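You operate a simulated robot arm through the tools that you are given. There is no shell and no other tool.

Carry out the task below with a simulated two-armed robot. There is one attempt and no reset: what you move stays moved.

TASK
Knit one small tube, then one large tube, on machine two.
Fine: for each, set the size dial (S, then L), bring the count to one with the UP key and press START; watch till DONE; keep style A.

The check looks at the end state, three seconds after you hand in, the way a careful person would. Anything else that was tipped, shoved, dropped, spilled or broken makes it a failure.

THE ROBOT
Two 7-joint arms with fingered hands on one trunk that stands fixed in place. Base frame: the origin is at the foot of the trunk, x ahead of it, y to its left, z up. Readings come in cm, degrees, newtons and seconds.
The left shoulder is at [7, 16.2, 137.1], the right one opposite. With the tool pointing down near the work surface each hand reaches from about 28 to 80 cm from the base axis, measured 20 degrees to its own side. Payload 4 kg a hand.
Tool frame (each hand has its own): the origin (TCP) lies between the finger pads and is the grasp point; the fingertips stand 2.6 cm ahead of it; z points along the fingers, y is the line along which they close. The gripper opens to 13.2 cm; its body begins 7.3 cm behind the TCP. The gripper is a hand of 4 fingers: y runs from the thumb to the fingers, the wrist lies at [0, 0, -22.4] in the tool frame.
Orientation is that of the tool frame in the base frame, as [roll, pitch, yaw] about the fixed x, y, z axes, in that order (R = Rz(yaw) Ry(pitch) Rx(roll)). With the fingers straight down and closing along the base's y, the tool's x points along the base's -x, its y along +y and its z along -z.

THE INTERFACE
- The arms move only by the tool drive_tool. It takes "left_moves", "right_moves" or both (then of equal length, played together; a hand with none holds still); each is text: rows parted by semicolons, each of 6 numbers parted by spaces: the turn, a rotation vector about the base's x, y, z in degrees, then the shift along the base's x, y, z in cm. In form: wx wy wz dx dy dz; .... A call has 1 to 20 rows; each row shifts and turns the commanded pose from where the row before left it. Rows are played at 5 a second. More than 5 cm and 8.6 degrees between two rows, and nothing of the call is played. A pose out of reach is approached as far as the arm can. The call stops where the force on the tool passes 40 N (or 10 N more than at its start, if that is more) or the arm is blocked; 0.2 s more then pass. In this call time passes only in rows, and 0.2 s behind the last. The reply holds the time, the measured pose of the TCP, the force on the tool along the base axes, the opening and the grip force, in the units named above and with some noise, with the torque about the TCP (base axes, N m) and any sound that the robot's microphone picked up, and new pictures: "show" is both (left out), scene, wrist or none (wrist: the cameras of the hands that moved).
- Cameras (640 x 400 px; columns grow to the right, rows downward): "scene" is now at [12.11, 4.54, 160.84]; the picture's right is [0.54, -0.84, -0.00], its down [-0.48, -0.31, -0.82] and it looks along [0.69, 0.44, -0.58] (base axes); focal length 329 px, centre (320, 200). "left" rides on the left gripper at [-7.3, 0.6, -9.4] in its tool frame; the picture's right is [-0.08, -1.00, 0.00], its down [0.79, -0.06, -0.62] and it looks along [0.61, -0.05, 0.79] (tool axes); focal length 230 px, centre (320, 200). "right" rides on the right gripper at [7.3, 0.6, -9.3] in its tool frame; the picture's right is [-0.08, 1.00, 0.00], its down [-0.78, -0.06, -0.62] and it looks along [-0.61, -0.05, 0.79] (tool axes); focal length 230 px, centre (320, 200). There is no depth. A picture from a camera that has moved, and an enlarged one, comes with that camera's place and axes in the base frame and with its lens. The place of the scene camera against the robot may be out by one fixed shift of up to 1.2 cm in any direction.
- lift_body(by): slides the trunk up (or, below 0, down) by that many cm; the arms and the scene camera ride with it, the base frame stays. It gives what a move gives, with no picture.
- finger_targets(finger1, finger2, finger3, thumb_bend, hand): sets how far each is bent, from 0 (flat) to 100 (curled in); at 30 the hand is open as for a grip, at 70 the pads meet at the TCP. One left out holds its place. A second passes; each finger stops where it meets its share of the squeeze, and holds until it gets a number again. It is the only way to open and close the hand. It gives what a move gives, with no picture; readings hold the bend of each and the force on the fingers (four entries, about 0 where the hand has none), thumb and palm.
- pan_tilt(pan, tilt): turns the head with the scene camera to pan (to the left, within 86 degrees either way) and tilt (down, from -29 to 69), counted from straight ahead of the robot. It gives what a move gives, and a new picture of the scene camera.
- zoom(camera, box): a new picture of the part [left, top, right, bottom] of that camera's present view, enlarged. It takes no simulated time.
- close_job(): hands the job in; it is judged then, once.

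Nothing tells you positions but the pictures and the camera data. Unless the task says otherwise, let go and move clear before handing in.

The tools are called after "Request:" as a command line: name --argument value ..., lists and objects as JSON in quotes. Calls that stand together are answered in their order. drive_tool: Moves the arms, as the interface text tells. Its arguments: {"type":"object","properties":{"left_moves":{"type":"string"},"right_moves":{"type":"string"},"show":{"type":"string","enum":["both","scene","wrist","none"]}},"required":[]} The other tools are called the same way: lift_body (by) moves the trunk up or down; finger_targets (finger1, finger2, finger3, thumb_bend, hand) moves the fingers one by one; pan_tilt (pan, tilt) turns the head that bears the scene camera; zoom (camera, box) takes an enlarged picture of a part of a camera's view; close_job () hands the job in.

At the start:

```text
time_s: 0.0
left_eef_pos: [39.98, 50.09, 132.22]
left_ee_rot: [180.0, 0.0, 180.0]
left_force: [0.6, 0.3, 0.0]
left_torque: [-0.02, -0.03, 0.01]
left_width: 13.21
left_finger_force: 0.0
left_shape: jaw
left_bend: [30.0, 30.0, 30.0, 30.0]
left_finger forces: [0.0, 0.1, 0.0, 0.1, 0.0, 0.0]
right_eef_pos: [33.29, 3.28, 127.08]
right_ee_rot: [179.9, 0.0, -179.9]
right_force: [-0.5, -0.1, 0.4]
right_torque: [0.0, -0.02, 0.0]
right_width: 13.19
right_finger_force: 0.1
right_shape: jaw
right_bend: [30.0, 30.0, 30.0, 30.0]
right_finger forces: [0.0, 0.0, 0.1, 0.0, 0.0, 0.1]
trunk travel left (down, up): [-85.0, 9.0]
head pan, tilt (commanded): [32.6, 35.1]
```

scene: 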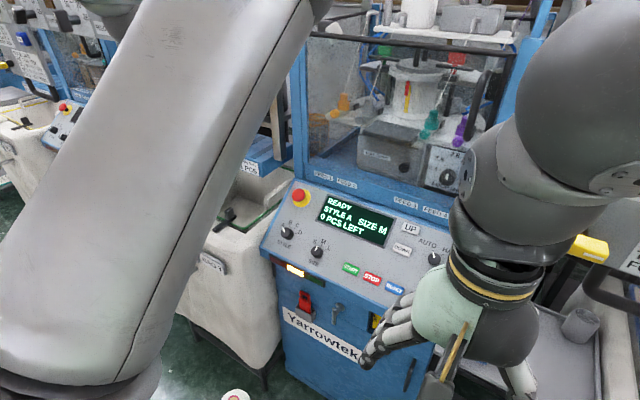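
right: 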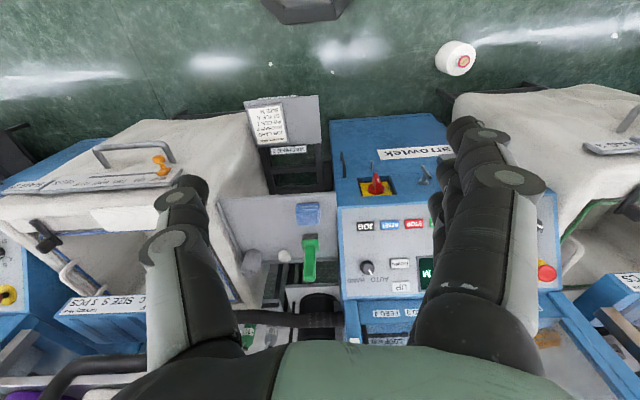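
left: 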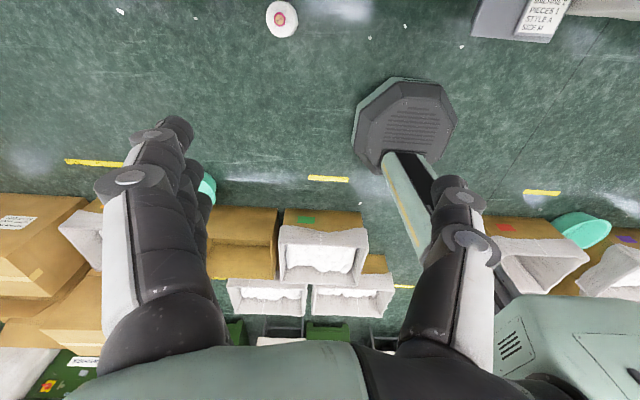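

I see a blue knitting machine with a display reading READY, STYLE A, SIZE M, 0 PCS LEFT, partly hidden by the arms, and other machines to the left. First I will look closer and find which one is machine two.

Request:
zoom --camera "scene" --box '[240, 160, 480, 310]'

Request:
zoom --camera "scene" --box '[0, 0, 160, 200]'

Request:
zoom --camera "right" --box '[220, 80, 480, 340]'

Request:
zoom --camera "scene" --box '[280, 0, 560, 200]'

```text
2.67 times, centred on (360, 235) of scene
camera zoom: at [12.11, 4.54, 160.84], right [0.54, -0.84, 0.0], down [-0.48, -0.31, -0.82], along [0.69, 0.44, -0.58], focal length 878 px, centre (213, 107)
```

zoom: 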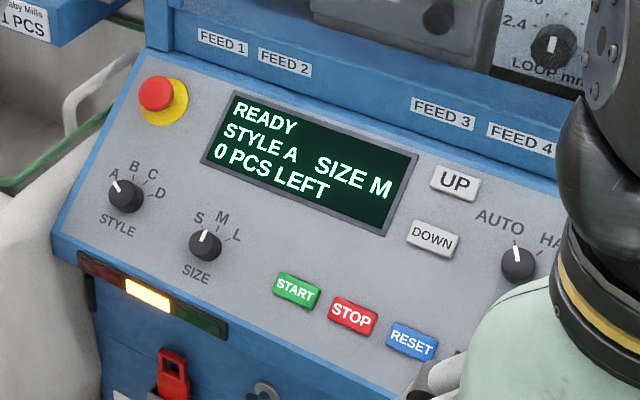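

```text
2.00 times, centred on (80, 100) of scene
camera zoom: at [12.11, 4.54, 160.84], right [0.54, -0.84, 0.0], down [-0.48, -0.31, -0.82], along [0.69, 0.44, -0.58], focal length 659 px, centre (800, 400)
```

zoom: 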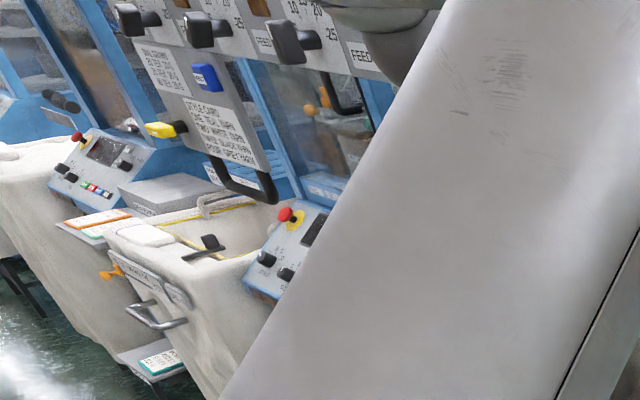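

```text
1.54 times, centred on (350, 210) of right
camera zoom: at [26.11, 3.86, 136.54], right [0.08, 1.0, 0.0], down [0.78, -0.06, 0.62], along [0.61, -0.05, -0.79], focal length 354 px, centre (274, 185)
```

zoom: 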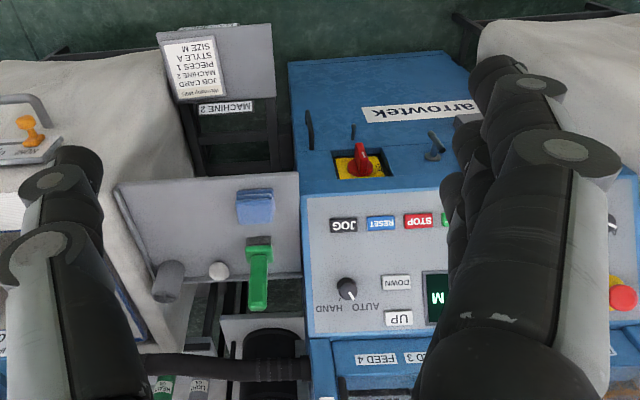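

```text
2.00 times, centred on (420, 100) of scene
camera zoom: at [12.11, 4.54, 160.84], right [0.54, -0.84, 0.0], down [-0.48, -0.31, -0.82], along [0.69, 0.44, -0.58], focal length 659 px, centre (120, 400)
```

zoom: 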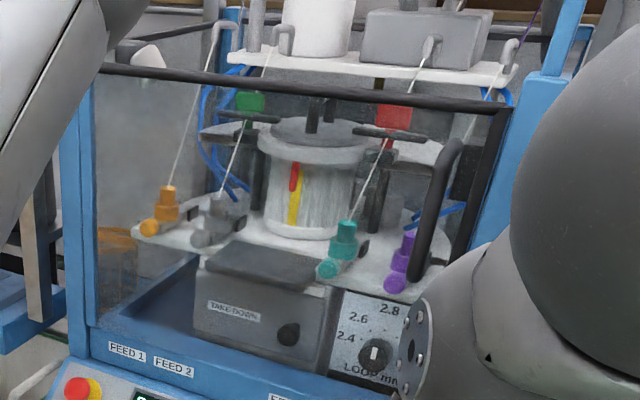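

The panel in front of me reads style A, size M, and a plate "MACHINE 2" stands to its right; I must check whether that plate belongs to this machine. I turn the head to look at the whole row.

Request:
pan_tilt --pan 0 --tilt 35

Request:
pan_tilt --pan -35 --tilt 30

Request:
pan_tilt --pan 65 --tilt 25

Request:
pan_tilt --pan 15 --tilt 0

```text
time_s: 1.0
left_eef_pos: [39.84, 50.08, 132.42]
left_ee_rot: [-179.9, -0.1, -180.0]
left_force: [-0.5, -0.3, 0.9]
left_torque: [-0.01, 0.0, 0.02]
left_width: 13.2
left_finger_force: 0.1
left_shape: jaw
left_bend: [30.0, 30.0, 30.0, 30.0]
left_finger forces: [0.0, 0.0, 0.0, 0.0, 0.0, 0.1]
right_eef_pos: [33.4, 3.3, 127.1]
right_ee_rot: [179.9, 0.0, -180.0]
right_force: [0.1, -1.0, 0.1]
right_torque: [-0.05, 0.01, -0.01]
right_width: 13.19
right_finger_force: 0.1
right_shape: jaw
right_bend: [30.0, 30.0, 30.0, 30.0]
right_finger forces: [0.0, 0.0, 0.0, 0.1, 0.1, 0.0]
trunk travel left (down, up): [-85.0, 9.0]
head pan, tilt (commanded): [0.0, 35.0]
camera scene: at [13.49, -0.18, 160.85], right [0.0, -1.0, 0.0], down [-0.57, 0.0, -0.82], along [0.82, 0.0, -0.57], focal length 329 px, centre (320, 200)
```

scene: 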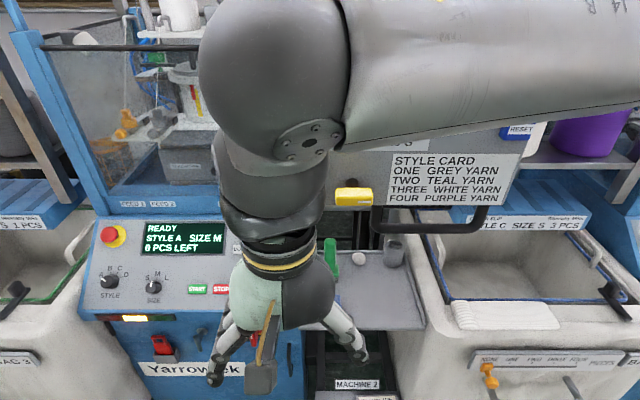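

```text
time_s: 2.0
left_eef_pos: [39.92, 50.04, 132.37]
left_ee_rot: [180.0, 0.1, 180.0]
left_force: [0.3, -0.3, -0.3]
left_torque: [0.03, -0.01, -0.01]
left_width: 13.17
left_finger_force: 0.1
left_shape: jaw
left_bend: [30.0, 30.0, 30.0, 30.0]
left_finger forces: [0.1, 0.0, 0.0, 0.0, 0.0, 0.0]
right_eef_pos: [33.41, 3.25, 127.02]
right_ee_rot: [180.0, 0.1, -179.9]
right_force: [0.1, 0.8, 0.1]
right_torque: [0.02, -0.01, 0.01]
right_width: 13.19
right_finger_force: 0.1
right_shape: jaw
right_bend: [30.0, 30.0, 30.0, 30.0]
right_finger forces: [0.0, 0.0, 0.0, 0.1, 0.0, 0.1]
trunk travel left (down, up): [-85.0, 9.0]
head pan, tilt (commanded): [-35.0, 30.0]
camera scene: at [12.1, -5.37, 161.63], right [-0.57, -0.82, 0.0], down [-0.41, 0.29, -0.87], along [0.71, -0.5, -0.5], focal length 329 px, centre (320, 200)
```

scene: 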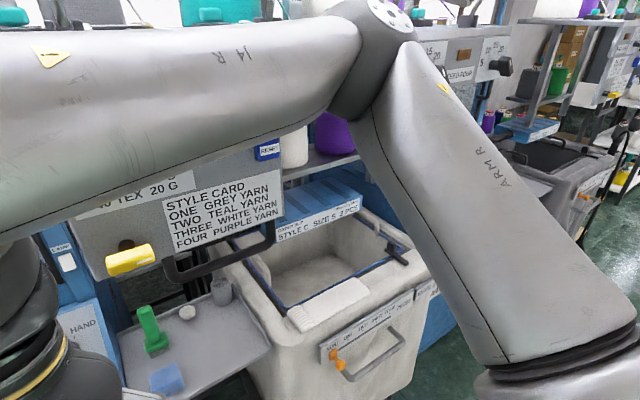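

```text
time_s: 3.8
left_eef_pos: [39.88, 50.08, 132.36]
left_ee_rot: [-180.0, -0.1, -179.9]
left_force: [0.2, -1.1, 0.1]
left_torque: [0.01, -0.01, 0.0]
left_width: 13.18
left_finger_force: 0.1
left_shape: jaw
left_bend: [30.0, 30.0, 30.0, 30.0]
left_finger forces: [0.0, 0.0, 0.1, 0.0, 0.0, 0.0]
right_eef_pos: [33.38, 3.17, 127.09]
right_ee_rot: [179.9, 0.0, -179.9]
right_force: [1.5, 0.2, 0.1]
right_torque: [-0.01, 0.0, -0.03]
right_width: 13.19
right_finger_force: 0.1
right_shape: jaw
right_bend: [30.0, 30.0, 30.0, 30.0]
right_finger forces: [0.0, 0.0, 0.0, 0.0, 0.0, 0.0]
trunk travel left (down, up): [-85.0, 9.0]
head pan, tilt (commanded): [65.0, 25.0]
camera scene: at [8.59, 8.16, 162.43], right [0.91, -0.42, 0.0], down [-0.18, -0.38, -0.91], along [0.38, 0.82, -0.42], focal length 329 px, centre (320, 200)
```

scene: 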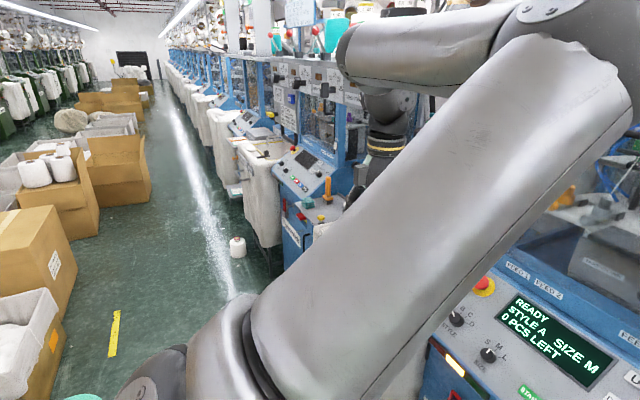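

```text
time_s: 4.9
left_eef_pos: [39.97, 50.16, 132.31]
left_ee_rot: [180.0, 0.0, 180.0]
left_force: [0.0, 0.3, -0.2]
left_torque: [0.03, -0.03, 0.0]
left_width: 13.15
left_finger_force: 0.0
left_shape: jaw
left_bend: [30.0, 30.0, 30.0, 30.0]
left_finger forces: [0.1, 0.1, 0.0, 0.0, 0.0, 0.0]
right_eef_pos: [33.39, 3.4, 127.07]
right_ee_rot: [179.9, -0.1, 180.0]
right_force: [0.2, -0.9, 0.3]
right_torque: [0.01, -0.03, -0.02]
right_width: 13.18
right_finger_force: 0.2
right_shape: jaw
right_bend: [30.0, 30.0, 30.0, 30.0]
right_finger forces: [0.0, 0.1, 0.0, 0.0, 0.0, 0.0]
trunk travel left (down, up): [-85.0, 9.0]
head pan, tilt (commanded): [15.0, 0.0]
camera scene: at [13.38, 2.15, 166.46], right [0.26, -0.97, 0.0], down [0.0, 0.0, -1.0], along [0.97, 0.26, 0.0], focal length 329 px, centre (320, 200)
```

scene: 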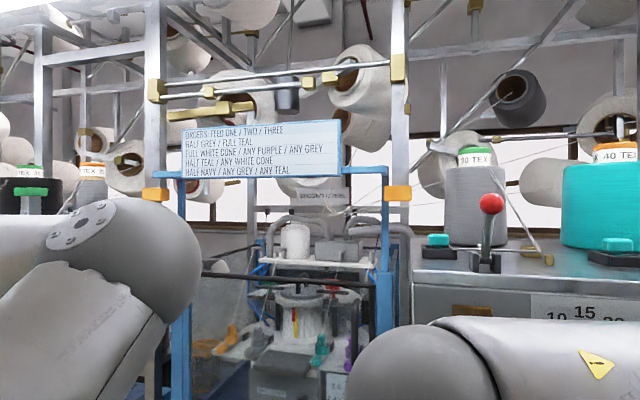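

The only panel within reach is the one straight ahead, and the "MACHINE 2" plate hangs beside it. I look at the plate and neighbours more closely to be sure.

Request:
pan_tilt --pan 5 --tilt 50

Request:
zoom --camera "scene" --box '[160, 200, 480, 400]'

Request:
zoom --camera "scene" --box '[0, 0, 320, 200]'

Request:
pan_tilt --pan 50 --tilt 30

Request:
zoom --camera "scene" --box '[0, 50, 320, 250]'

```text
time_s: 6.1
left_eef_pos: [39.92, 50.09, 132.28]
left_ee_rot: [180.0, 0.0, -180.0]
left_force: [0.0, -0.7, -1.0]
left_torque: [0.01, -0.02, -0.01]
left_width: 13.17
left_finger_force: 0.0
left_shape: jaw
left_bend: [30.0, 30.0, 30.0, 30.0]
left_finger forces: [0.0, 0.0, 0.1, 0.0, 0.0, 0.0]
right_eef_pos: [33.32, 3.23, 127.19]
right_ee_rot: [179.8, 0.1, -180.0]
right_force: [0.8, -0.9, -0.3]
right_torque: [0.0, -0.01, -0.02]
right_width: 13.17
right_finger_force: 0.0
right_shape: jaw
right_bend: [30.0, 30.0, 30.0, 30.0]
right_finger forces: [0.0, 0.1, 0.1, 0.0, 0.1, 0.0]
trunk travel left (down, up): [-85.0, 9.0]
head pan, tilt (commanded): [5.0, 50.0]
camera scene: at [12.37, 0.48, 158.69], right [0.09, -1.0, 0.0], down [-0.76, -0.07, -0.64], along [0.64, 0.06, -0.77], focal length 329 px, centre (320, 200)
```

scene: 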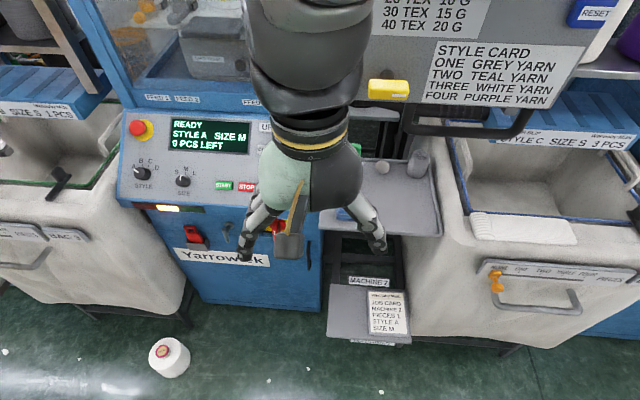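

```text
2.00 times, centred on (320, 300) of scene
camera zoom: at [12.37, 0.48, 158.69], right [0.09, -1.0, 0.0], down [-0.76, -0.07, -0.64], along [0.64, 0.06, -0.77], focal length 659 px, centre (320, 0)
```

zoom: 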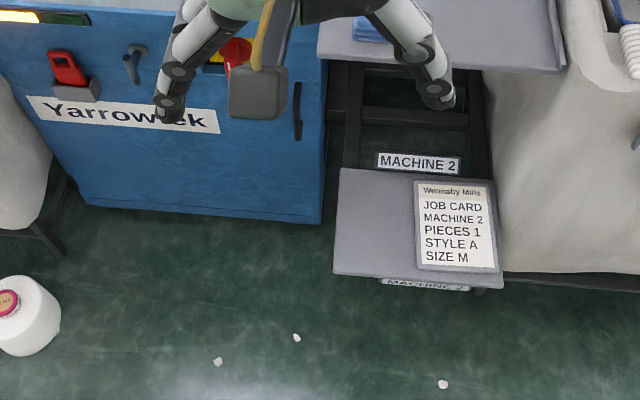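

```text
2.00 times, centred on (160, 100) of scene
camera zoom: at [12.37, 0.48, 158.69], right [0.09, -1.0, 0.0], down [-0.76, -0.07, -0.64], along [0.64, 0.06, -0.77], focal length 659 px, centre (640, 400)
```

zoom: 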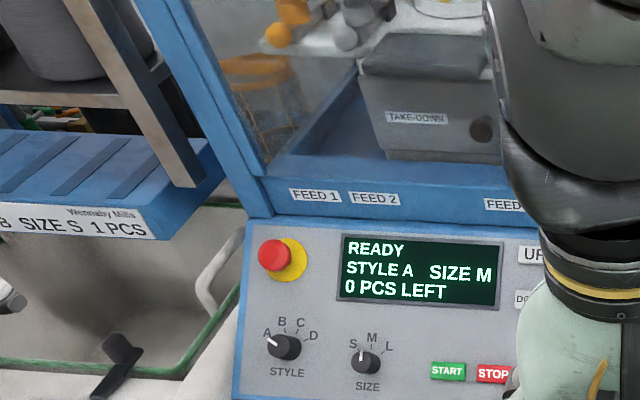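

```text
time_s: 7.2
left_eef_pos: [39.98, 50.0, 132.29]
left_ee_rot: [-179.9, 0.0, -179.9]
left_force: [0.5, 0.0, 0.1]
left_torque: [0.03, -0.01, 0.0]
left_width: 13.18
left_finger_force: 0.1
left_shape: jaw
left_bend: [30.0, 30.0, 30.0, 30.0]
left_finger forces: [0.0, 0.0, 0.1, 0.1, 0.1, 0.1]
right_eef_pos: [33.4, 3.28, 127.09]
right_ee_rot: [179.7, 0.0, -180.0]
right_force: [-0.6, 0.3, 0.2]
right_torque: [-0.03, -0.01, -0.01]
right_width: 13.17
right_finger_force: 0.1
right_shape: jaw
right_bend: [30.0, 30.0, 30.0, 30.0]
right_finger forces: [0.0, 0.0, 0.0, 0.0, 0.1, 0.0]
trunk travel left (down, up): [-85.0, 9.0]
head pan, tilt (commanded): [50.0, 30.0]
camera scene: at [10.51, 6.73, 161.63], right [0.77, -0.64, 0.0], down [-0.32, -0.38, -0.87], along [0.56, 0.66, -0.5], focal length 329 px, centre (320, 200)
```

scene: 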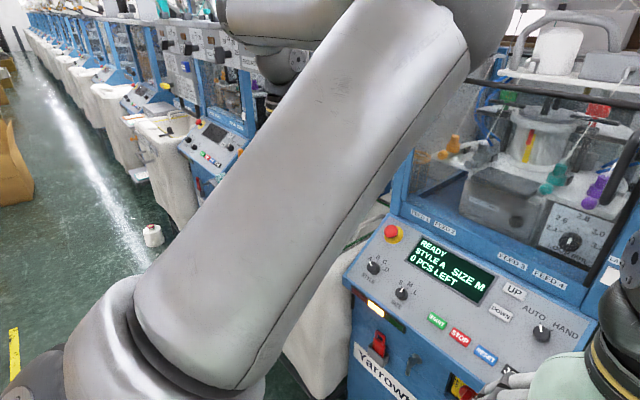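

```text
2.00 times, centred on (160, 150) of scene
camera zoom: at [10.51, 6.73, 161.63], right [0.77, -0.64, 0.0], down [-0.32, -0.38, -0.87], along [0.56, 0.66, -0.5], focal length 659 px, centre (640, 300)
```

zoom: 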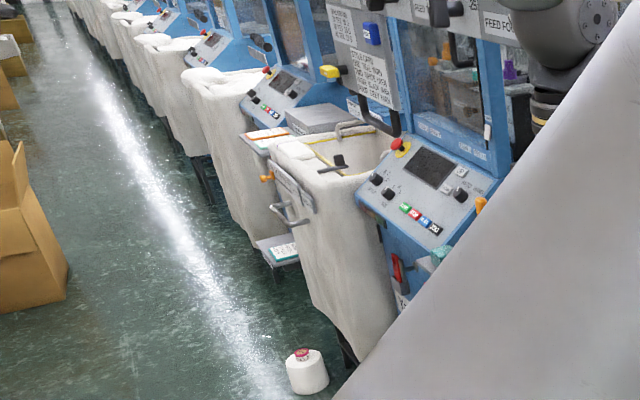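

This machine is machine two (its plate and job card stand beside it); the panel lies at roughly x 75, y 30, z 85. I move the right arm aside to clear the view and bring the left hand nearer for close views from its wrist camera.

Request:
drive_tool --left_moves "0 0 0 0 -2 -1.5; 0 0 0 0 -2 -1.5; 0 0 0 0 -2 -1.5; 0 0 0 0 -2 -1.5; 0 0 0 0 -2 -1.5; 0 0 0 0 -2 -1.5; 0 0 0 0 -2 -1.5; 0 0 0 0 -2 -1.5" --right_moves "0 0 0 0 -3 0; 0 0 0 0 -3 0; 0 0 0 0 -3 0; 0 0 0 0 -3 0; 0 0 0 0 -3 0; 0 0 0 0 -3 0; 0 0 0 0 -3 0; 0 0 0 0 -3 0" --show "both"

```text
time_s: 9.0
left_eef_pos: [39.26, 34.2, 119.66]
left_ee_rot: [-176.9, -0.2, -177.4]
left_force: [0.0, -0.9, 0.2]
left_torque: [0.0, -0.02, -0.02]
left_width: 13.19
left_finger_force: 0.1
left_shape: jaw
left_bend: [30.0, 30.0, 30.0, 30.0]
left_finger forces: [0.0, 0.0, 0.0, 0.0, 0.0, 0.1]
right_eef_pos: [33.42, -21.07, 127.19]
right_ee_rot: [179.7, 0.0, 179.9]
right_force: [-0.4, -0.5, 0.6]
right_torque: [-0.01, -0.01, 0.01]
right_width: 13.19
right_finger_force: 0.0
right_shape: jaw
right_bend: [30.0, 30.0, 30.0, 30.0]
right_finger forces: [0.0, 0.0, 0.1, 0.0, 0.1, 0.0]
trunk travel left (down, up): [-85.0, 9.0]
head pan, tilt (commanded): [50.0, 30.0]
camera scene: at [10.38, 6.41, 161.66], right [0.77, -0.64, 0.0], down [-0.32, -0.38, -0.87], along [0.56, 0.66, -0.5], focal length 329 px, centre (320, 200)
camera right: at [26.04, -20.63, 136.62], right [0.08, 1.0, 0.0], down [0.78, -0.06, 0.62], along [0.62, -0.04, -0.79], focal length 230 px, centre (320, 200)
camera left: at [46.67, 35.58, 128.96], right [0.12, -0.99, 0.05], down [-0.78, -0.06, 0.62], along [-0.61, -0.12, -0.78], focal length 230 px, centre (320, 200)
```

scene: 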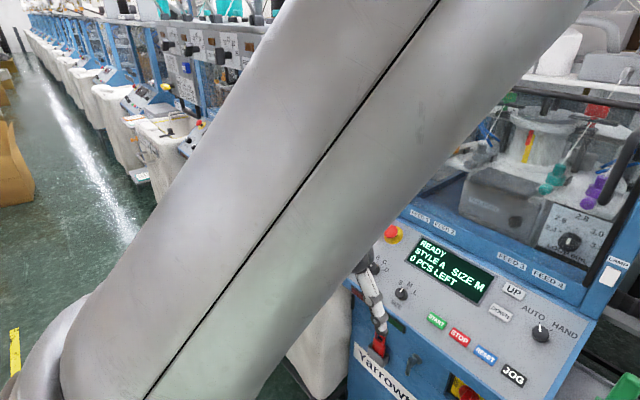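
right: 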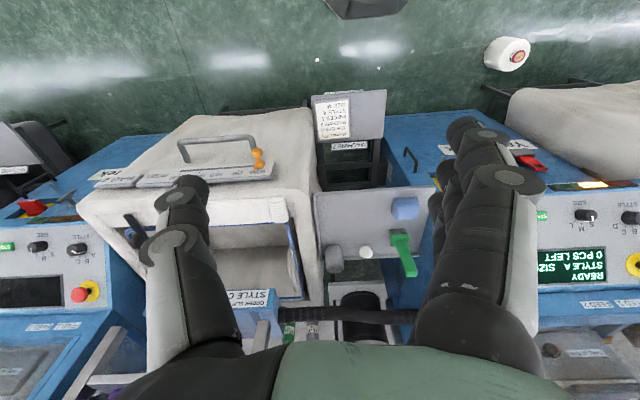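
left: 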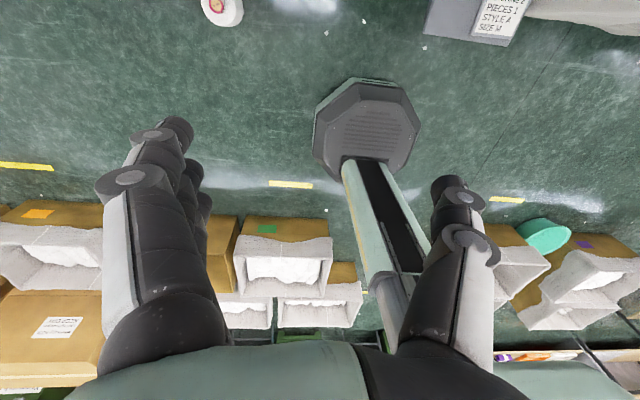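

The left wrist camera looks back towards the robot in this pose, so I try turning the left hand about the vertical so that its camera faces the machine.

Request:
drive_tool --left_moves "0 0 8 0 0 0; 0 0 8 0 0 0; 0 0 8 0 0 0; 0 0 8 0 0 0; 0 0 8 0 0 0; 0 0 8 0 0 0; 0 0 8 0 0 0; 0 0 8 0 0 0; 0 0 8 0 0 0; 0 0 8 0 0 0; 0 0 8 0 0 0; 0 0 8 0 0 0" --show "both"

```text
time_s: 11.6
left_eef_pos: [39.57, 34.17, 119.89]
left_ee_rot: [180.0, -3.4, -81.9]
left_force: [0.2, -0.3, -0.1]
left_torque: [-0.01, 0.02, 0.0]
left_width: 13.19
left_finger_force: 0.1
left_shape: jaw
left_bend: [30.0, 30.0, 30.0, 30.0]
left_finger forces: [0.0, 0.0, 0.0, 0.0, 0.1, 0.0]
right_eef_pos: [33.32, -20.94, 127.22]
right_ee_rot: [-180.0, 0.1, -180.0]
right_force: [0.0, 1.4, 0.2]
right_torque: [0.0, -0.01, 0.01]
right_width: 13.2
right_finger_force: 0.1
right_shape: jaw
right_bend: [30.0, 30.0, 30.0, 30.0]
right_finger forces: [0.0, 0.1, 0.0, 0.0, 0.0, 0.1]
trunk travel left (down, up): [-85.0, 9.0]
head pan, tilt (commanded): [50.0, 30.0]
camera scene: at [10.5, 6.72, 161.63], right [0.77, -0.64, 0.0], down [-0.32, -0.38, -0.87], along [0.56, 0.66, -0.5], focal length 329 px, centre (320, 200)
camera left: at [38.07, 41.9, 128.88], right [0.98, 0.22, 0.0], down [0.17, -0.73, 0.66], along [0.14, -0.65, -0.75], focal length 230 px, centre (320, 200)
```

scene: 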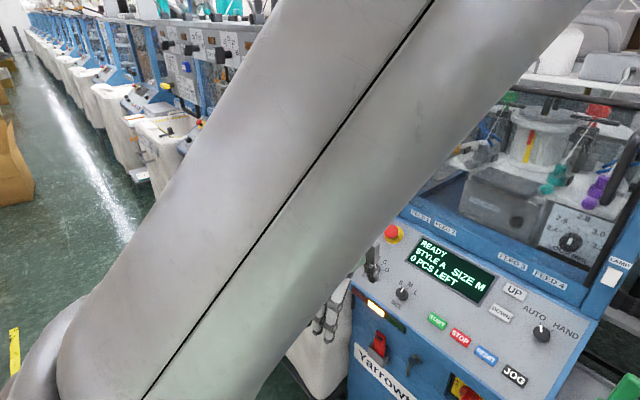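
left: 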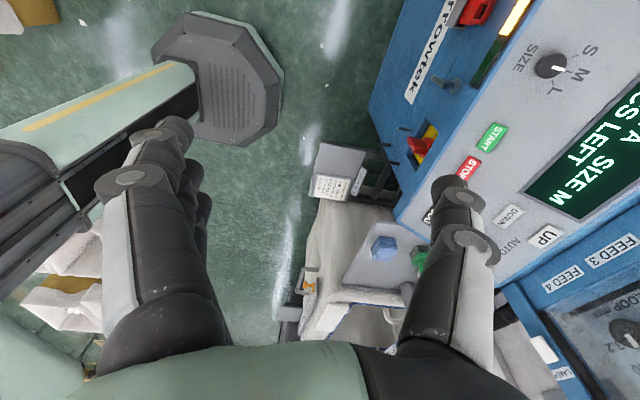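

The turn works and the left camera now sees the panel from the side. I keep turning it the rest of the way.

Request:
drive_tool --left_moves "0 0 8 0 0 0; 0 0 8 0 0 0; 0 0 8 0 0 0; 0 0 8 0 0 0; 0 0 8 0 0 0; 0 0 8 0 0 0; 0 0 8 0 0 0; 0 0 8 0 0 0; 0 0 8 0 0 0; 0 0 8 0 0 0" --show "both"

```text
time_s: 13.8
left_eef_pos: [39.59, 34.12, 119.83]
left_ee_rot: [176.5, -0.2, -1.8]
left_force: [0.4, 0.1, -0.1]
left_torque: [0.03, -0.03, -0.01]
left_width: 13.2
left_finger_force: 0.0
left_shape: jaw
left_bend: [30.0, 30.0, 30.0, 30.0]
left_finger forces: [0.1, 0.1, 0.0, 0.1, 0.0, 0.0]
right_eef_pos: [33.48, -20.88, 127.23]
right_ee_rot: [179.9, 0.0, 180.0]
right_force: [0.0, 1.3, -0.5]
right_torque: [0.01, 0.02, -0.01]
right_width: 13.21
right_finger_force: 0.0
right_shape: jaw
right_bend: [30.0, 30.0, 30.0, 30.0]
right_finger forces: [0.0, 0.0, 0.1, 0.0, 0.0, 0.1]
trunk travel left (down, up): [-85.0, 9.0]
head pan, tilt (commanded): [50.0, 30.0]
camera scene: at [10.5, 6.72, 161.63], right [0.77, -0.64, 0.0], down [-0.32, -0.38, -0.87], along [0.56, 0.66, -0.5], focal length 329 px, centre (320, 200)
camera left: at [32.28, 34.41, 129.14], right [-0.05, 1.0, -0.06], down [0.79, 0.07, 0.62], along [0.62, -0.02, -0.79], focal length 230 px, centre (320, 200)
```

scene: 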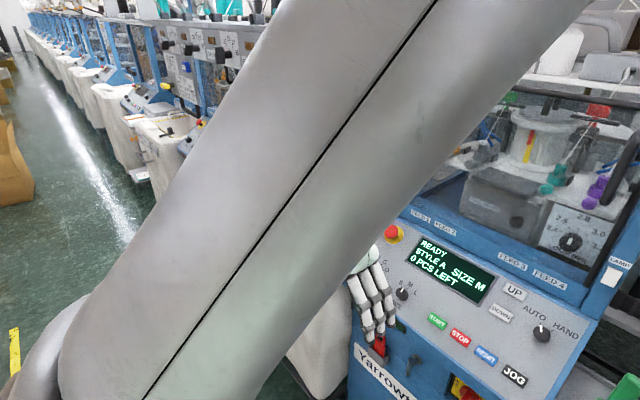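
left: 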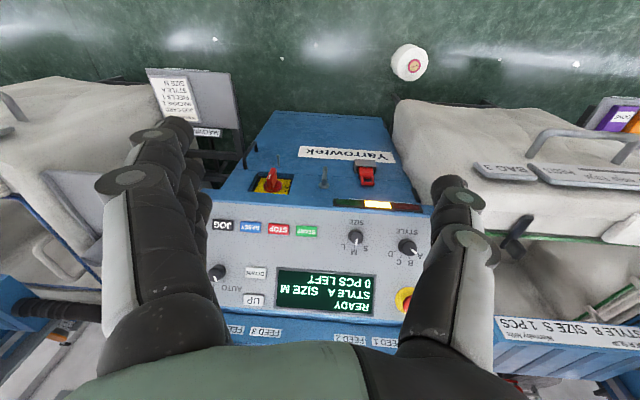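

The left camera now looks over the fingers at the panel; triangulating the last two views I put the SIZE knob near [69.6, 41.9, 93.8], START near [69.4, 31.0, 93.4] and UP near [81.0, 20.6, 104.1], so the panel slopes about 43 degrees. Next I shape a pointing finger and turn the head for a clear view.

Request:
finger_targets --hand "left" --finger1 55 --finger2 100 --finger3 100 --thumb_bend 30

Request:
zoom --camera "left" --box '[0, 0, 640, 400]'

Request:
pan_tilt --pan 28 --tilt 38

```text
time_s: 14.8
left_eef_pos: [39.53, 34.19, 119.83]
left_ee_rot: [176.5, -0.3, -1.9]
left_force: [-0.1, -1.0, -0.2]
left_torque: [-0.03, 0.01, -0.01]
left_width: 9.56
left_finger_force: 0.1
left_shape: fingers
left_bend: [55.0, 100.0, 100.0, 30.0]
left_finger forces: [0.1, 0.0, 0.0, 0.1, 0.1, 0.0]
right_eef_pos: [33.48, -20.96, 127.22]
right_ee_rot: [179.8, 0.0, -180.0]
right_force: [-0.3, 0.6, -0.2]
right_torque: [0.02, -0.02, 0.02]
right_width: 13.2
right_finger_force: 0.0
right_shape: jaw
right_bend: [30.0, 30.0, 30.0, 30.0]
right_finger forces: [0.0, 0.0, 0.0, 0.1, 0.0, 0.0]
trunk travel left (down, up): [-85.0, 9.0]
head pan, tilt (commanded): [50.0, 30.0]
```

```text
1.00 times, centred on (320, 200) of left (not enlarged: the box is as wide or as high as the picture)
camera zoom: at [32.27, 34.43, 129.12], right [-0.04, 1.0, -0.06], down [0.79, 0.07, 0.61], along [0.62, -0.02, -0.79], focal length 230 px, centre (320, 200)
```

zoom: 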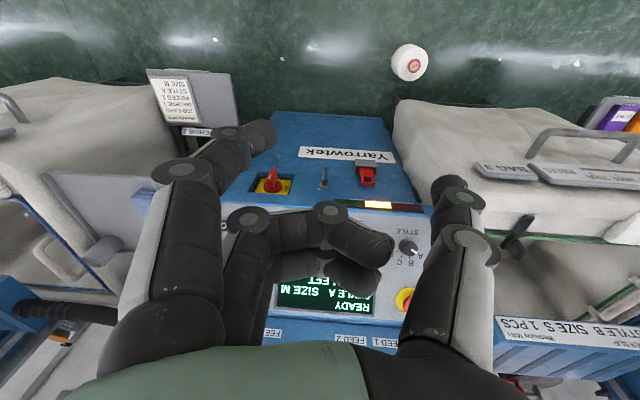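

```text
time_s: 15.7
left_eef_pos: [39.53, 34.13, 119.83]
left_ee_rot: [176.6, -0.3, -1.9]
left_force: [0.2, 0.2, 0.2]
left_torque: [-0.02, 0.02, 0.01]
left_width: 9.58
left_finger_force: 0.1
left_shape: fingers
left_bend: [55.0, 100.0, 100.0, 30.0]
left_finger forces: [0.0, 0.0, 0.0, 0.0, 0.1, 0.0]
right_eef_pos: [33.46, -20.86, 127.21]
right_ee_rot: [179.9, 0.0, -179.9]
right_force: [-0.6, 0.7, -1.0]
right_torque: [0.0, 0.02, 0.02]
right_width: 13.19
right_finger_force: 0.1
right_shape: jaw
right_bend: [30.0, 30.0, 30.0, 30.0]
right_finger forces: [0.1, 0.1, 0.1, 0.1, 0.0, 0.0]
trunk travel left (down, up): [-85.0, 9.0]
head pan, tilt (commanded): [28.0, 38.0]
camera scene: at [12.3, 3.85, 160.4], right [0.47, -0.88, 0.0], down [-0.54, -0.29, -0.79], along [0.7, 0.37, -0.62], focal length 329 px, centre (320, 200)
```

scene: 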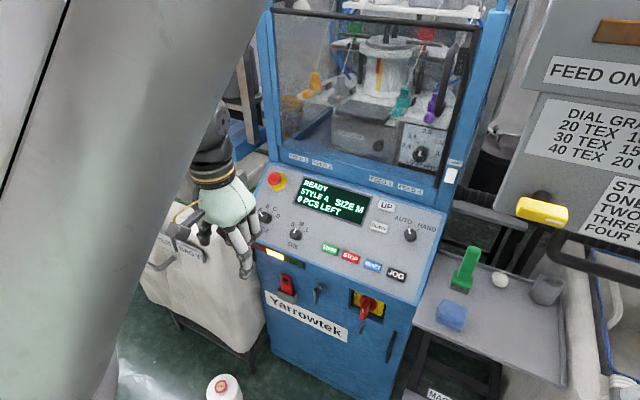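

The pointing finger (finger1) stands ahead of the two curled fingers, but the thumb still reaches as far ahead. I try tucking the thumb.

Request:
finger_targets --hand "left" --finger1 50 --thumb_bend 100

Request:
zoom --camera "left" --box '[0, 0, 640, 400]'

Request:
zoom --camera "scene" --box '[160, 110, 340, 290]'

Request:
zoom --camera "right" --box '[0, 0, 640, 400]'

```text
time_s: 16.7
left_eef_pos: [39.5, 34.27, 119.81]
left_ee_rot: [176.5, -0.2, -1.8]
left_force: [0.7, -0.2, 0.1]
left_torque: [0.03, 0.02, -0.01]
left_width: 3.1
left_finger_force: 0.0
left_shape: fingers
left_bend: [50.0, 100.0, 100.0, 86.0]
left_finger forces: [0.0, 0.0, 0.0, 0.0, 0.0, 0.1]
right_eef_pos: [33.41, -20.91, 127.16]
right_ee_rot: [179.8, 0.0, -180.0]
right_force: [0.4, 0.4, -1.0]
right_torque: [0.01, 0.04, -0.02]
right_width: 13.22
right_finger_force: 0.1
right_shape: jaw
right_bend: [30.0, 30.0, 30.0, 30.0]
right_finger forces: [0.0, 0.0, 0.1, 0.0, 0.0, 0.0]
trunk travel left (down, up): [-85.0, 9.0]
head pan, tilt (commanded): [28.0, 38.0]
```

```text
1.00 times, centred on (320, 200) of left (not enlarged: the box is as wide or as high as the picture)
camera zoom: at [32.27, 34.43, 129.1], right [-0.04, 1.0, -0.06], down [0.79, 0.07, 0.61], along [0.62, -0.02, -0.79], focal length 230 px, centre (320, 200)
```

zoom: 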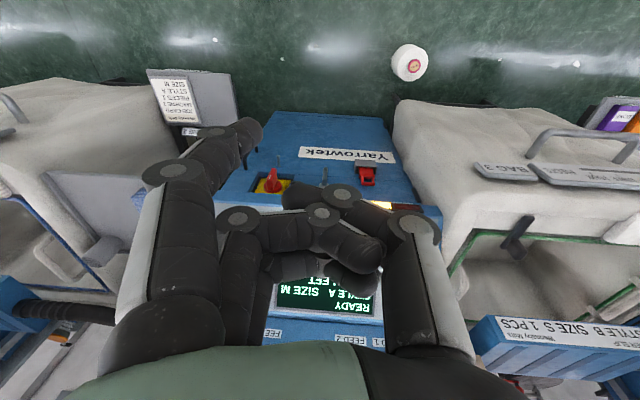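

```text
2.22 times, centred on (250, 200) of scene
camera zoom: at [12.31, 3.84, 160.4], right [0.47, -0.88, 0.0], down [-0.54, -0.29, -0.79], along [0.7, 0.37, -0.62], focal length 732 px, centre (476, 200)
```

zoom: 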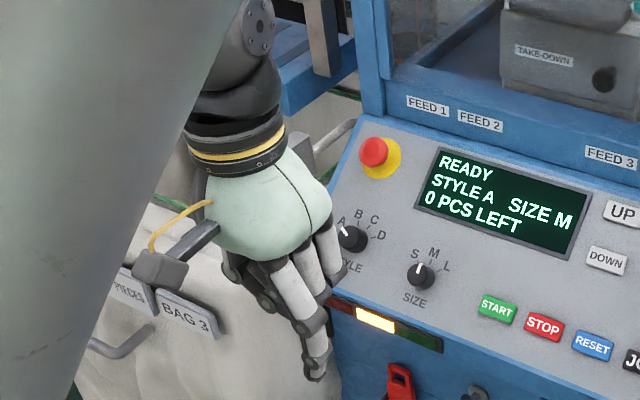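

```text
1.00 times, centred on (320, 200) of right (not enlarged: the box is as wide or as high as the picture)
camera zoom: at [26.16, -20.33, 136.64], right [0.08, 1.0, 0.0], down [0.78, -0.06, 0.62], along [0.61, -0.05, -0.79], focal length 230 px, centre (320, 200)
```

zoom: 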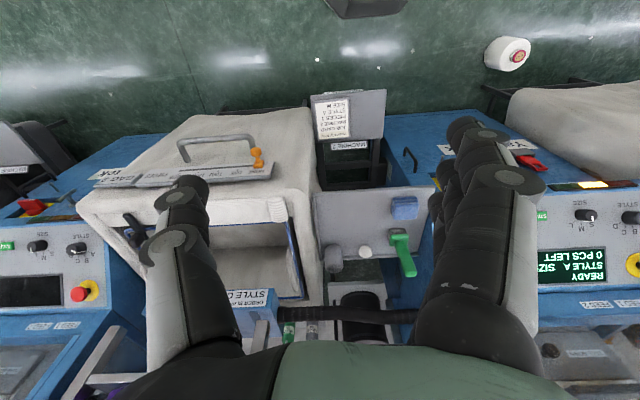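

With the thumb tucked the pointing finger leads by a couple of centimetres. Now I look closely at the SIZE knob's shape and mark before planning the grip.

Request:
zoom --camera "scene" --box '[250, 165, 346, 245]'

Request:
zoom --camera "scene" --box '[310, 180, 450, 290]'

Request:
zoom --camera "scene" --box '[270, 60, 470, 220]'

```text
5.00 times, centred on (298, 205) of scene
camera zoom: at [12.31, 3.84, 160.4], right [0.47, -0.88, 0.0], down [-0.54, -0.29, -0.79], along [0.7, 0.37, -0.62], focal length 1647 px, centre (430, 175)
```

zoom: 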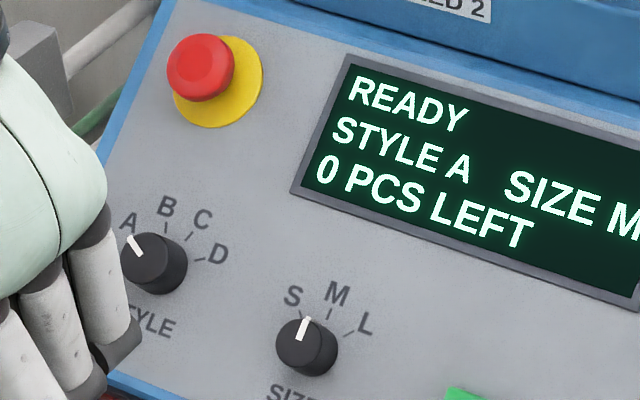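

```text
3.64 times, centred on (380, 235) of scene
camera zoom: at [12.31, 3.84, 160.4], right [0.47, -0.88, 0.0], down [-0.54, -0.29, -0.79], along [0.7, 0.37, -0.62], focal length 1198 px, centre (102, 73)
```

zoom: 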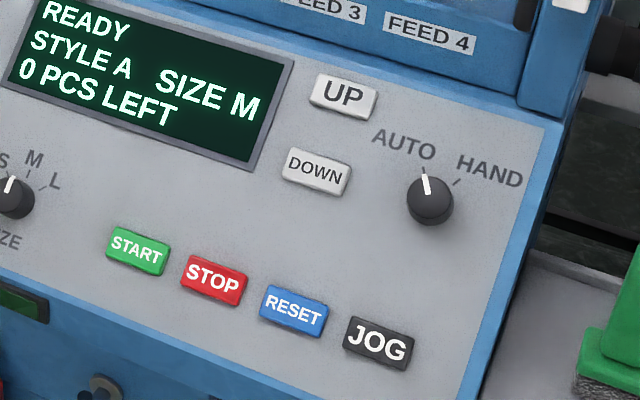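

```text
2.50 times, centred on (370, 140) of scene
camera zoom: at [12.31, 3.84, 160.4], right [0.47, -0.88, 0.0], down [-0.54, -0.29, -0.79], along [0.7, 0.37, -0.62], focal length 824 px, centre (195, 350)
```

zoom: 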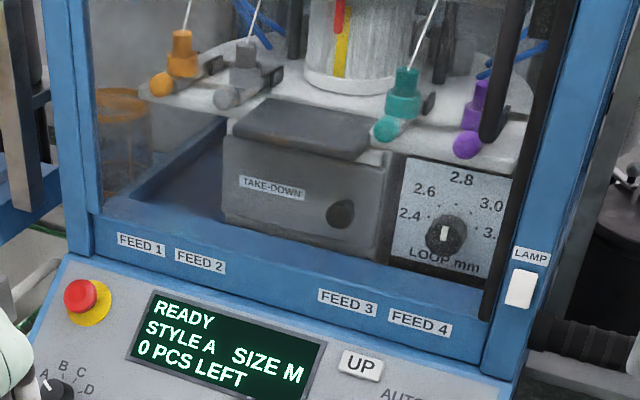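

The SIZE knob is a plain round knob about 3.6 cm wide with S, M, L at roughly -40, 0 and +40 degrees; I'll grip it with the middle finger and thumb. I open the hand for that and bring it in front of the knob, pointing along the panel's normal.

Request:
finger_targets --hand "left" --finger1 10 --finger2 42 --finger3 10 --thumb_bend 42

Request:
drive_tool --left_moves "0 -5.4 0 2.7 0.95 -1.9; 0 -5.4 0 2.7 0.95 -1.9; 0 -5.4 0 2.7 0.95 -1.9; 0 -5.4 0 2.7 0.95 -1.9; 0 -5.4 0 2.2 0.95 -1.9; 0 -5.4 0 2.2 0.95 -1.9; 0 -5.4 0 2.2 0.95 -1.9; 0 -5.4 0 2.2 0.95 -1.9" --show "both"

```text
time_s: 17.7
left_eef_pos: [39.46, 34.17, 119.73]
left_ee_rot: [176.5, -0.2, -1.9]
left_force: [-0.2, 0.4, 0.7]
left_torque: [0.05, 0.01, 0.03]
left_width: 13.71
left_finger_force: 0.1
left_shape: fingers
left_bend: [10.0, 42.0, 10.0, 42.0]
left_finger forces: [0.1, 0.1, 0.0, 0.0, 0.1, 0.1]
right_eef_pos: [33.52, -20.84, 127.23]
right_ee_rot: [179.9, 0.0, -180.0]
right_force: [0.0, -0.3, -0.2]
right_torque: [0.03, -0.01, -0.02]
right_width: 13.22
right_finger_force: 0.0
right_shape: jaw
right_bend: [30.0, 30.0, 30.0, 30.0]
right_finger forces: [0.0, 0.1, 0.0, 0.0, 0.0, 0.0]
trunk travel left (down, up): [-85.0, 9.0]
head pan, tilt (commanded): [28.0, 38.0]
```

```text
time_s: 19.5
left_eef_pos: [59.62, 41.73, 105.1]
left_ee_rot: [-176.3, -43.1, -5.4]
left_force: [-0.1, 0.1, -0.1]
left_torque: [-0.03, 0.01, -0.01]
left_width: 13.72
left_finger_force: 0.0
left_shape: fingers
left_bend: [10.0, 42.0, 10.0, 42.0]
left_finger forces: [0.0, 0.0, 0.0, 0.0, 0.1, 0.0]
right_eef_pos: [33.38, -20.7, 127.19]
right_ee_rot: [-179.9, 0.1, 180.0]
right_force: [-0.4, 0.2, 0.4]
right_torque: [-0.04, 0.0, -0.01]
right_width: 13.18
right_finger_force: 0.1
right_shape: jaw
right_bend: [30.0, 30.0, 30.0, 30.0]
right_finger forces: [0.1, 0.0, 0.0, 0.0, 0.0, 0.0]
trunk travel left (down, up): [-85.0, 9.0]
head pan, tilt (commanded): [28.0, 38.0]
camera scene: at [12.47, 4.03, 160.38], right [0.47, -0.88, 0.0], down [-0.54, -0.29, -0.79], along [0.69, 0.37, -0.62], focal length 329 px, centre (320, 200)
camera left: at [47.87, 41.64, 106.89], right [-0.01, 1.0, -0.01], down [0.15, 0.01, 0.99], along [0.99, 0.0, -0.15], focal length 230 px, centre (320, 200)
```

scene: 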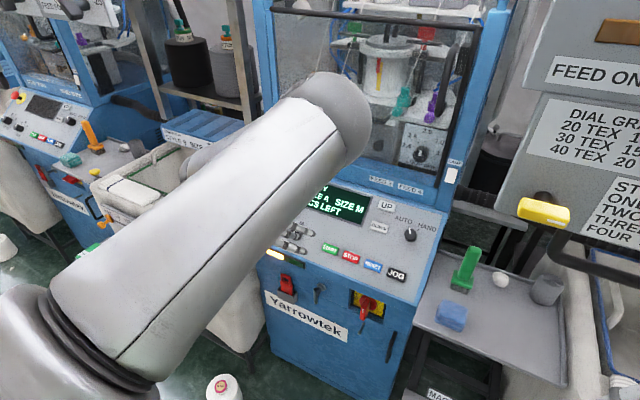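
left: 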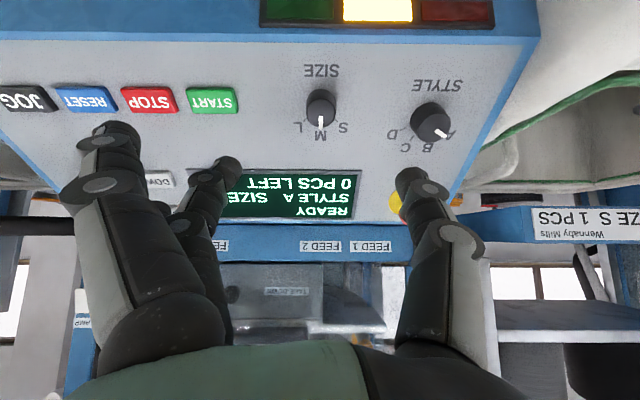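

The hand now points straight at the SIZE knob, about 15 cm out, and is well centred on it. I advance 9 cm along the normal and look again.

Request:
drive_tool --left_moves "0 0 0 1.03 0 -1.09; 0 0 0 1.03 0 -1.09; 0 0 0 1.03 0 -1.09; 0 0 0 1.03 0 -1.09; 0 0 0 1.03 0 -1.09; 0 0 0 1.03 0 -1.09" --show "wrist"

```text
time_s: 20.9
left_eef_pos: [65.77, 41.51, 98.6]
left_ee_rot: [-176.2, -43.0, -5.4]
left_force: [-0.4, -0.3, -0.5]
left_torque: [-0.02, -0.02, -0.01]
left_width: 13.72
left_finger_force: 0.0
left_shape: fingers
left_bend: [10.0, 42.0, 10.0, 42.0]
left_finger forces: [0.0, 0.0, 0.0, 0.0, 0.0, 0.0]
right_eef_pos: [33.39, -20.84, 127.27]
right_ee_rot: [179.9, 0.0, 180.0]
right_force: [0.1, -0.3, -0.2]
right_torque: [0.03, -0.01, 0.03]
right_width: 13.2
right_finger_force: 0.1
right_shape: jaw
right_bend: [30.0, 30.0, 30.0, 30.0]
right_finger forces: [0.1, 0.1, 0.1, 0.0, 0.0, 0.0]
trunk travel left (down, up): [-85.0, 9.0]
head pan, tilt (commanded): [28.0, 38.0]
camera left: at [54.04, 41.56, 100.41], right [-0.01, 1.0, -0.01], down [0.15, 0.01, 0.99], along [0.99, 0.0, -0.15], focal length 230 px, centre (320, 200)
```

left: 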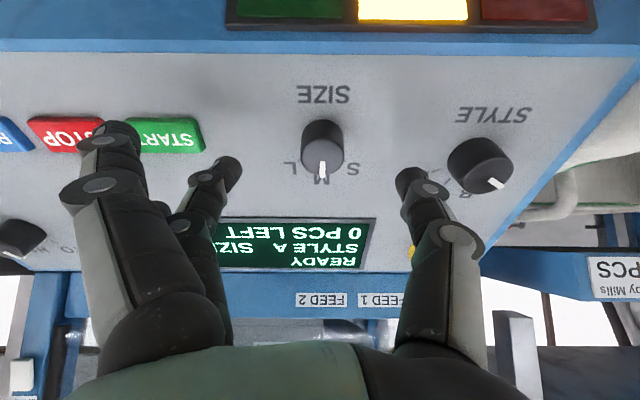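

The knob sits centred between the middle finger and thumb, about 6 cm from the grasp point to the panel. I pull fingers 1 and 3 in a bit so they stay off START, and advance 3.2 cm.

Request:
finger_targets --hand "left" --finger1 28 --finger2 45 --finger3 28 --thumb_bend 45

Request:
drive_tool --left_moves "0 0 0 0.5 0.05 -0.65; 0 0 0 0.5 0.05 -0.65; 0 0 0 0.5 0 -0.6; 0 0 0 0.52 0 -0.6" --show "wrist"

```text
time_s: 21.9
left_eef_pos: [65.66, 41.58, 98.73]
left_ee_rot: [-176.2, -43.0, -5.6]
left_force: [-0.2, 0.2, 0.7]
left_torque: [0.02, 0.02, -0.02]
left_width: 11.49
left_finger_force: 0.1
left_shape: fingers
left_bend: [28.0, 45.0, 28.0, 45.0]
left_finger forces: [0.0, 0.0, 0.0, 0.0, 0.1, 0.1]
right_eef_pos: [33.38, -20.88, 127.12]
right_ee_rot: [179.9, 0.0, -180.0]
right_force: [-0.1, -0.2, 0.4]
right_torque: [0.02, 0.03, -0.03]
right_width: 13.17
right_finger_force: 0.1
right_shape: jaw
right_bend: [30.0, 30.0, 30.0, 30.0]
right_finger forces: [0.0, 0.0, 0.0, 0.1, 0.1, 0.0]
trunk travel left (down, up): [-85.0, 9.0]
head pan, tilt (commanded): [28.0, 38.0]
```

```text
time_s: 22.9
left_eef_pos: [67.67, 41.9, 96.15]
left_ee_rot: [-176.3, -43.0, -5.4]
left_force: [0.0, -0.2, 1.2]
left_torque: [-0.06, 0.0, -0.03]
left_width: 11.44
left_finger_force: 0.3
left_shape: fingers
left_bend: [28.0, 45.0, 28.0, 45.0]
left_finger forces: [0.0, 1.5, 0.1, 0.1, 0.1, 0.0]
right_eef_pos: [33.37, -20.74, 127.27]
right_ee_rot: [179.9, 0.2, 179.9]
right_force: [-0.9, -0.4, 0.1]
right_torque: [0.04, 0.02, 0.01]
right_width: 13.18
right_finger_force: 0.0
right_shape: jaw
right_bend: [30.0, 30.0, 30.0, 30.0]
right_finger forces: [0.1, 0.0, 0.0, 0.1, 0.0, 0.1]
trunk travel left (down, up): [-85.0, 9.0]
head pan, tilt (commanded): [28.0, 38.0]
camera left: at [55.98, 41.71, 98.03], right [-0.01, 1.0, -0.01], down [0.15, 0.01, 0.99], along [0.99, 0.01, -0.15], focal length 230 px, centre (320, 200)
```

left: 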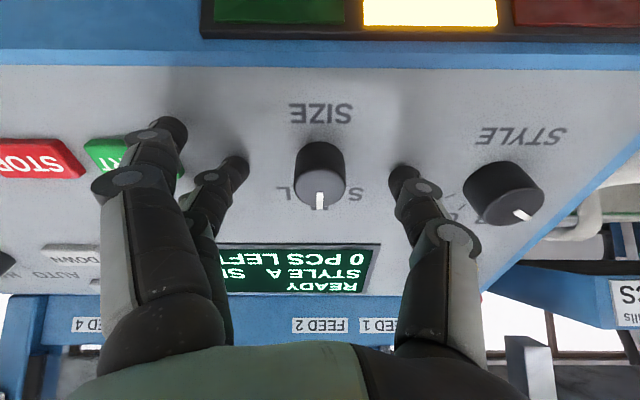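

The middle fingertip lightly touches the panel (1.5 N), so I back off 0.4 cm and close finger 2 and the thumb on the knob.

Request:
drive_tool --left_moves "0 0 0 -0.28 -0.1 0.3" --show "none"

Request:
finger_targets --hand "left" --finger2 56 --thumb_bend 56

Request:
zoom --camera "left" --box '[120, 40, 520, 290]'

```text
time_s: 23.3
left_eef_pos: [67.38, 41.62, 96.49]
left_ee_rot: [-176.3, -43.0, -5.7]
left_force: [0.3, -0.5, -0.5]
left_torque: [-0.03, -0.03, 0.03]
left_width: 11.47
left_finger_force: 0.0
left_shape: fingers
left_bend: [28.0, 45.0, 28.0, 45.0]
left_finger forces: [0.1, 0.0, 0.0, 0.1, 0.0, 0.0]
right_eef_pos: [33.51, -20.84, 127.15]
right_ee_rot: [179.9, 0.0, 179.9]
right_force: [0.2, 0.2, -0.6]
right_torque: [0.01, 0.0, 0.0]
right_width: 13.17
right_finger_force: 0.1
right_shape: jaw
right_bend: [30.0, 30.0, 30.0, 30.0]
right_finger forces: [0.0, 0.0, 0.1, 0.0, 0.0, 0.1]
trunk travel left (down, up): [-85.0, 9.0]
head pan, tilt (commanded): [28.0, 38.0]
```

```text
time_s: 24.3
left_eef_pos: [67.41, 41.76, 96.41]
left_ee_rot: [-176.3, -43.0, -5.5]
left_force: [0.1, 0.1, 0.7]
left_torque: [0.01, -0.01, 0.0]
left_width: 9.64
left_finger_force: 0.2
left_shape: fingers
left_bend: [28.0, 56.0, 28.0, 56.0]
left_finger forces: [0.0, 0.0, 0.1, 0.0, 0.1, 0.1]
right_eef_pos: [33.43, -20.93, 127.22]
right_ee_rot: [179.9, 0.0, 180.0]
right_force: [-0.3, -0.8, 1.0]
right_torque: [0.01, 0.01, 0.02]
right_width: 13.19
right_finger_force: 0.1
right_shape: jaw
right_bend: [30.0, 30.0, 30.0, 30.0]
right_finger forces: [0.1, 0.0, 0.0, 0.0, 0.1, 0.1]
trunk travel left (down, up): [-85.0, 9.0]
head pan, tilt (commanded): [28.0, 38.0]
```

```text
1.60 times, centred on (320, 165) of left
camera zoom: at [55.74, 41.6, 98.26], right [-0.01, 1.0, -0.01], down [0.15, 0.01, 0.99], along [0.99, 0.0, -0.15], focal length 368 px, centre (320, 256)
```

zoom: 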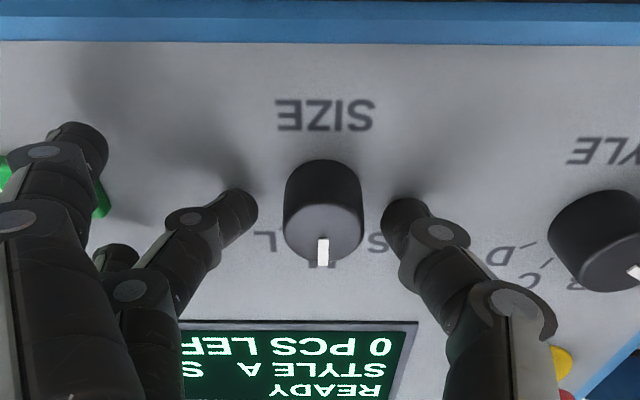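

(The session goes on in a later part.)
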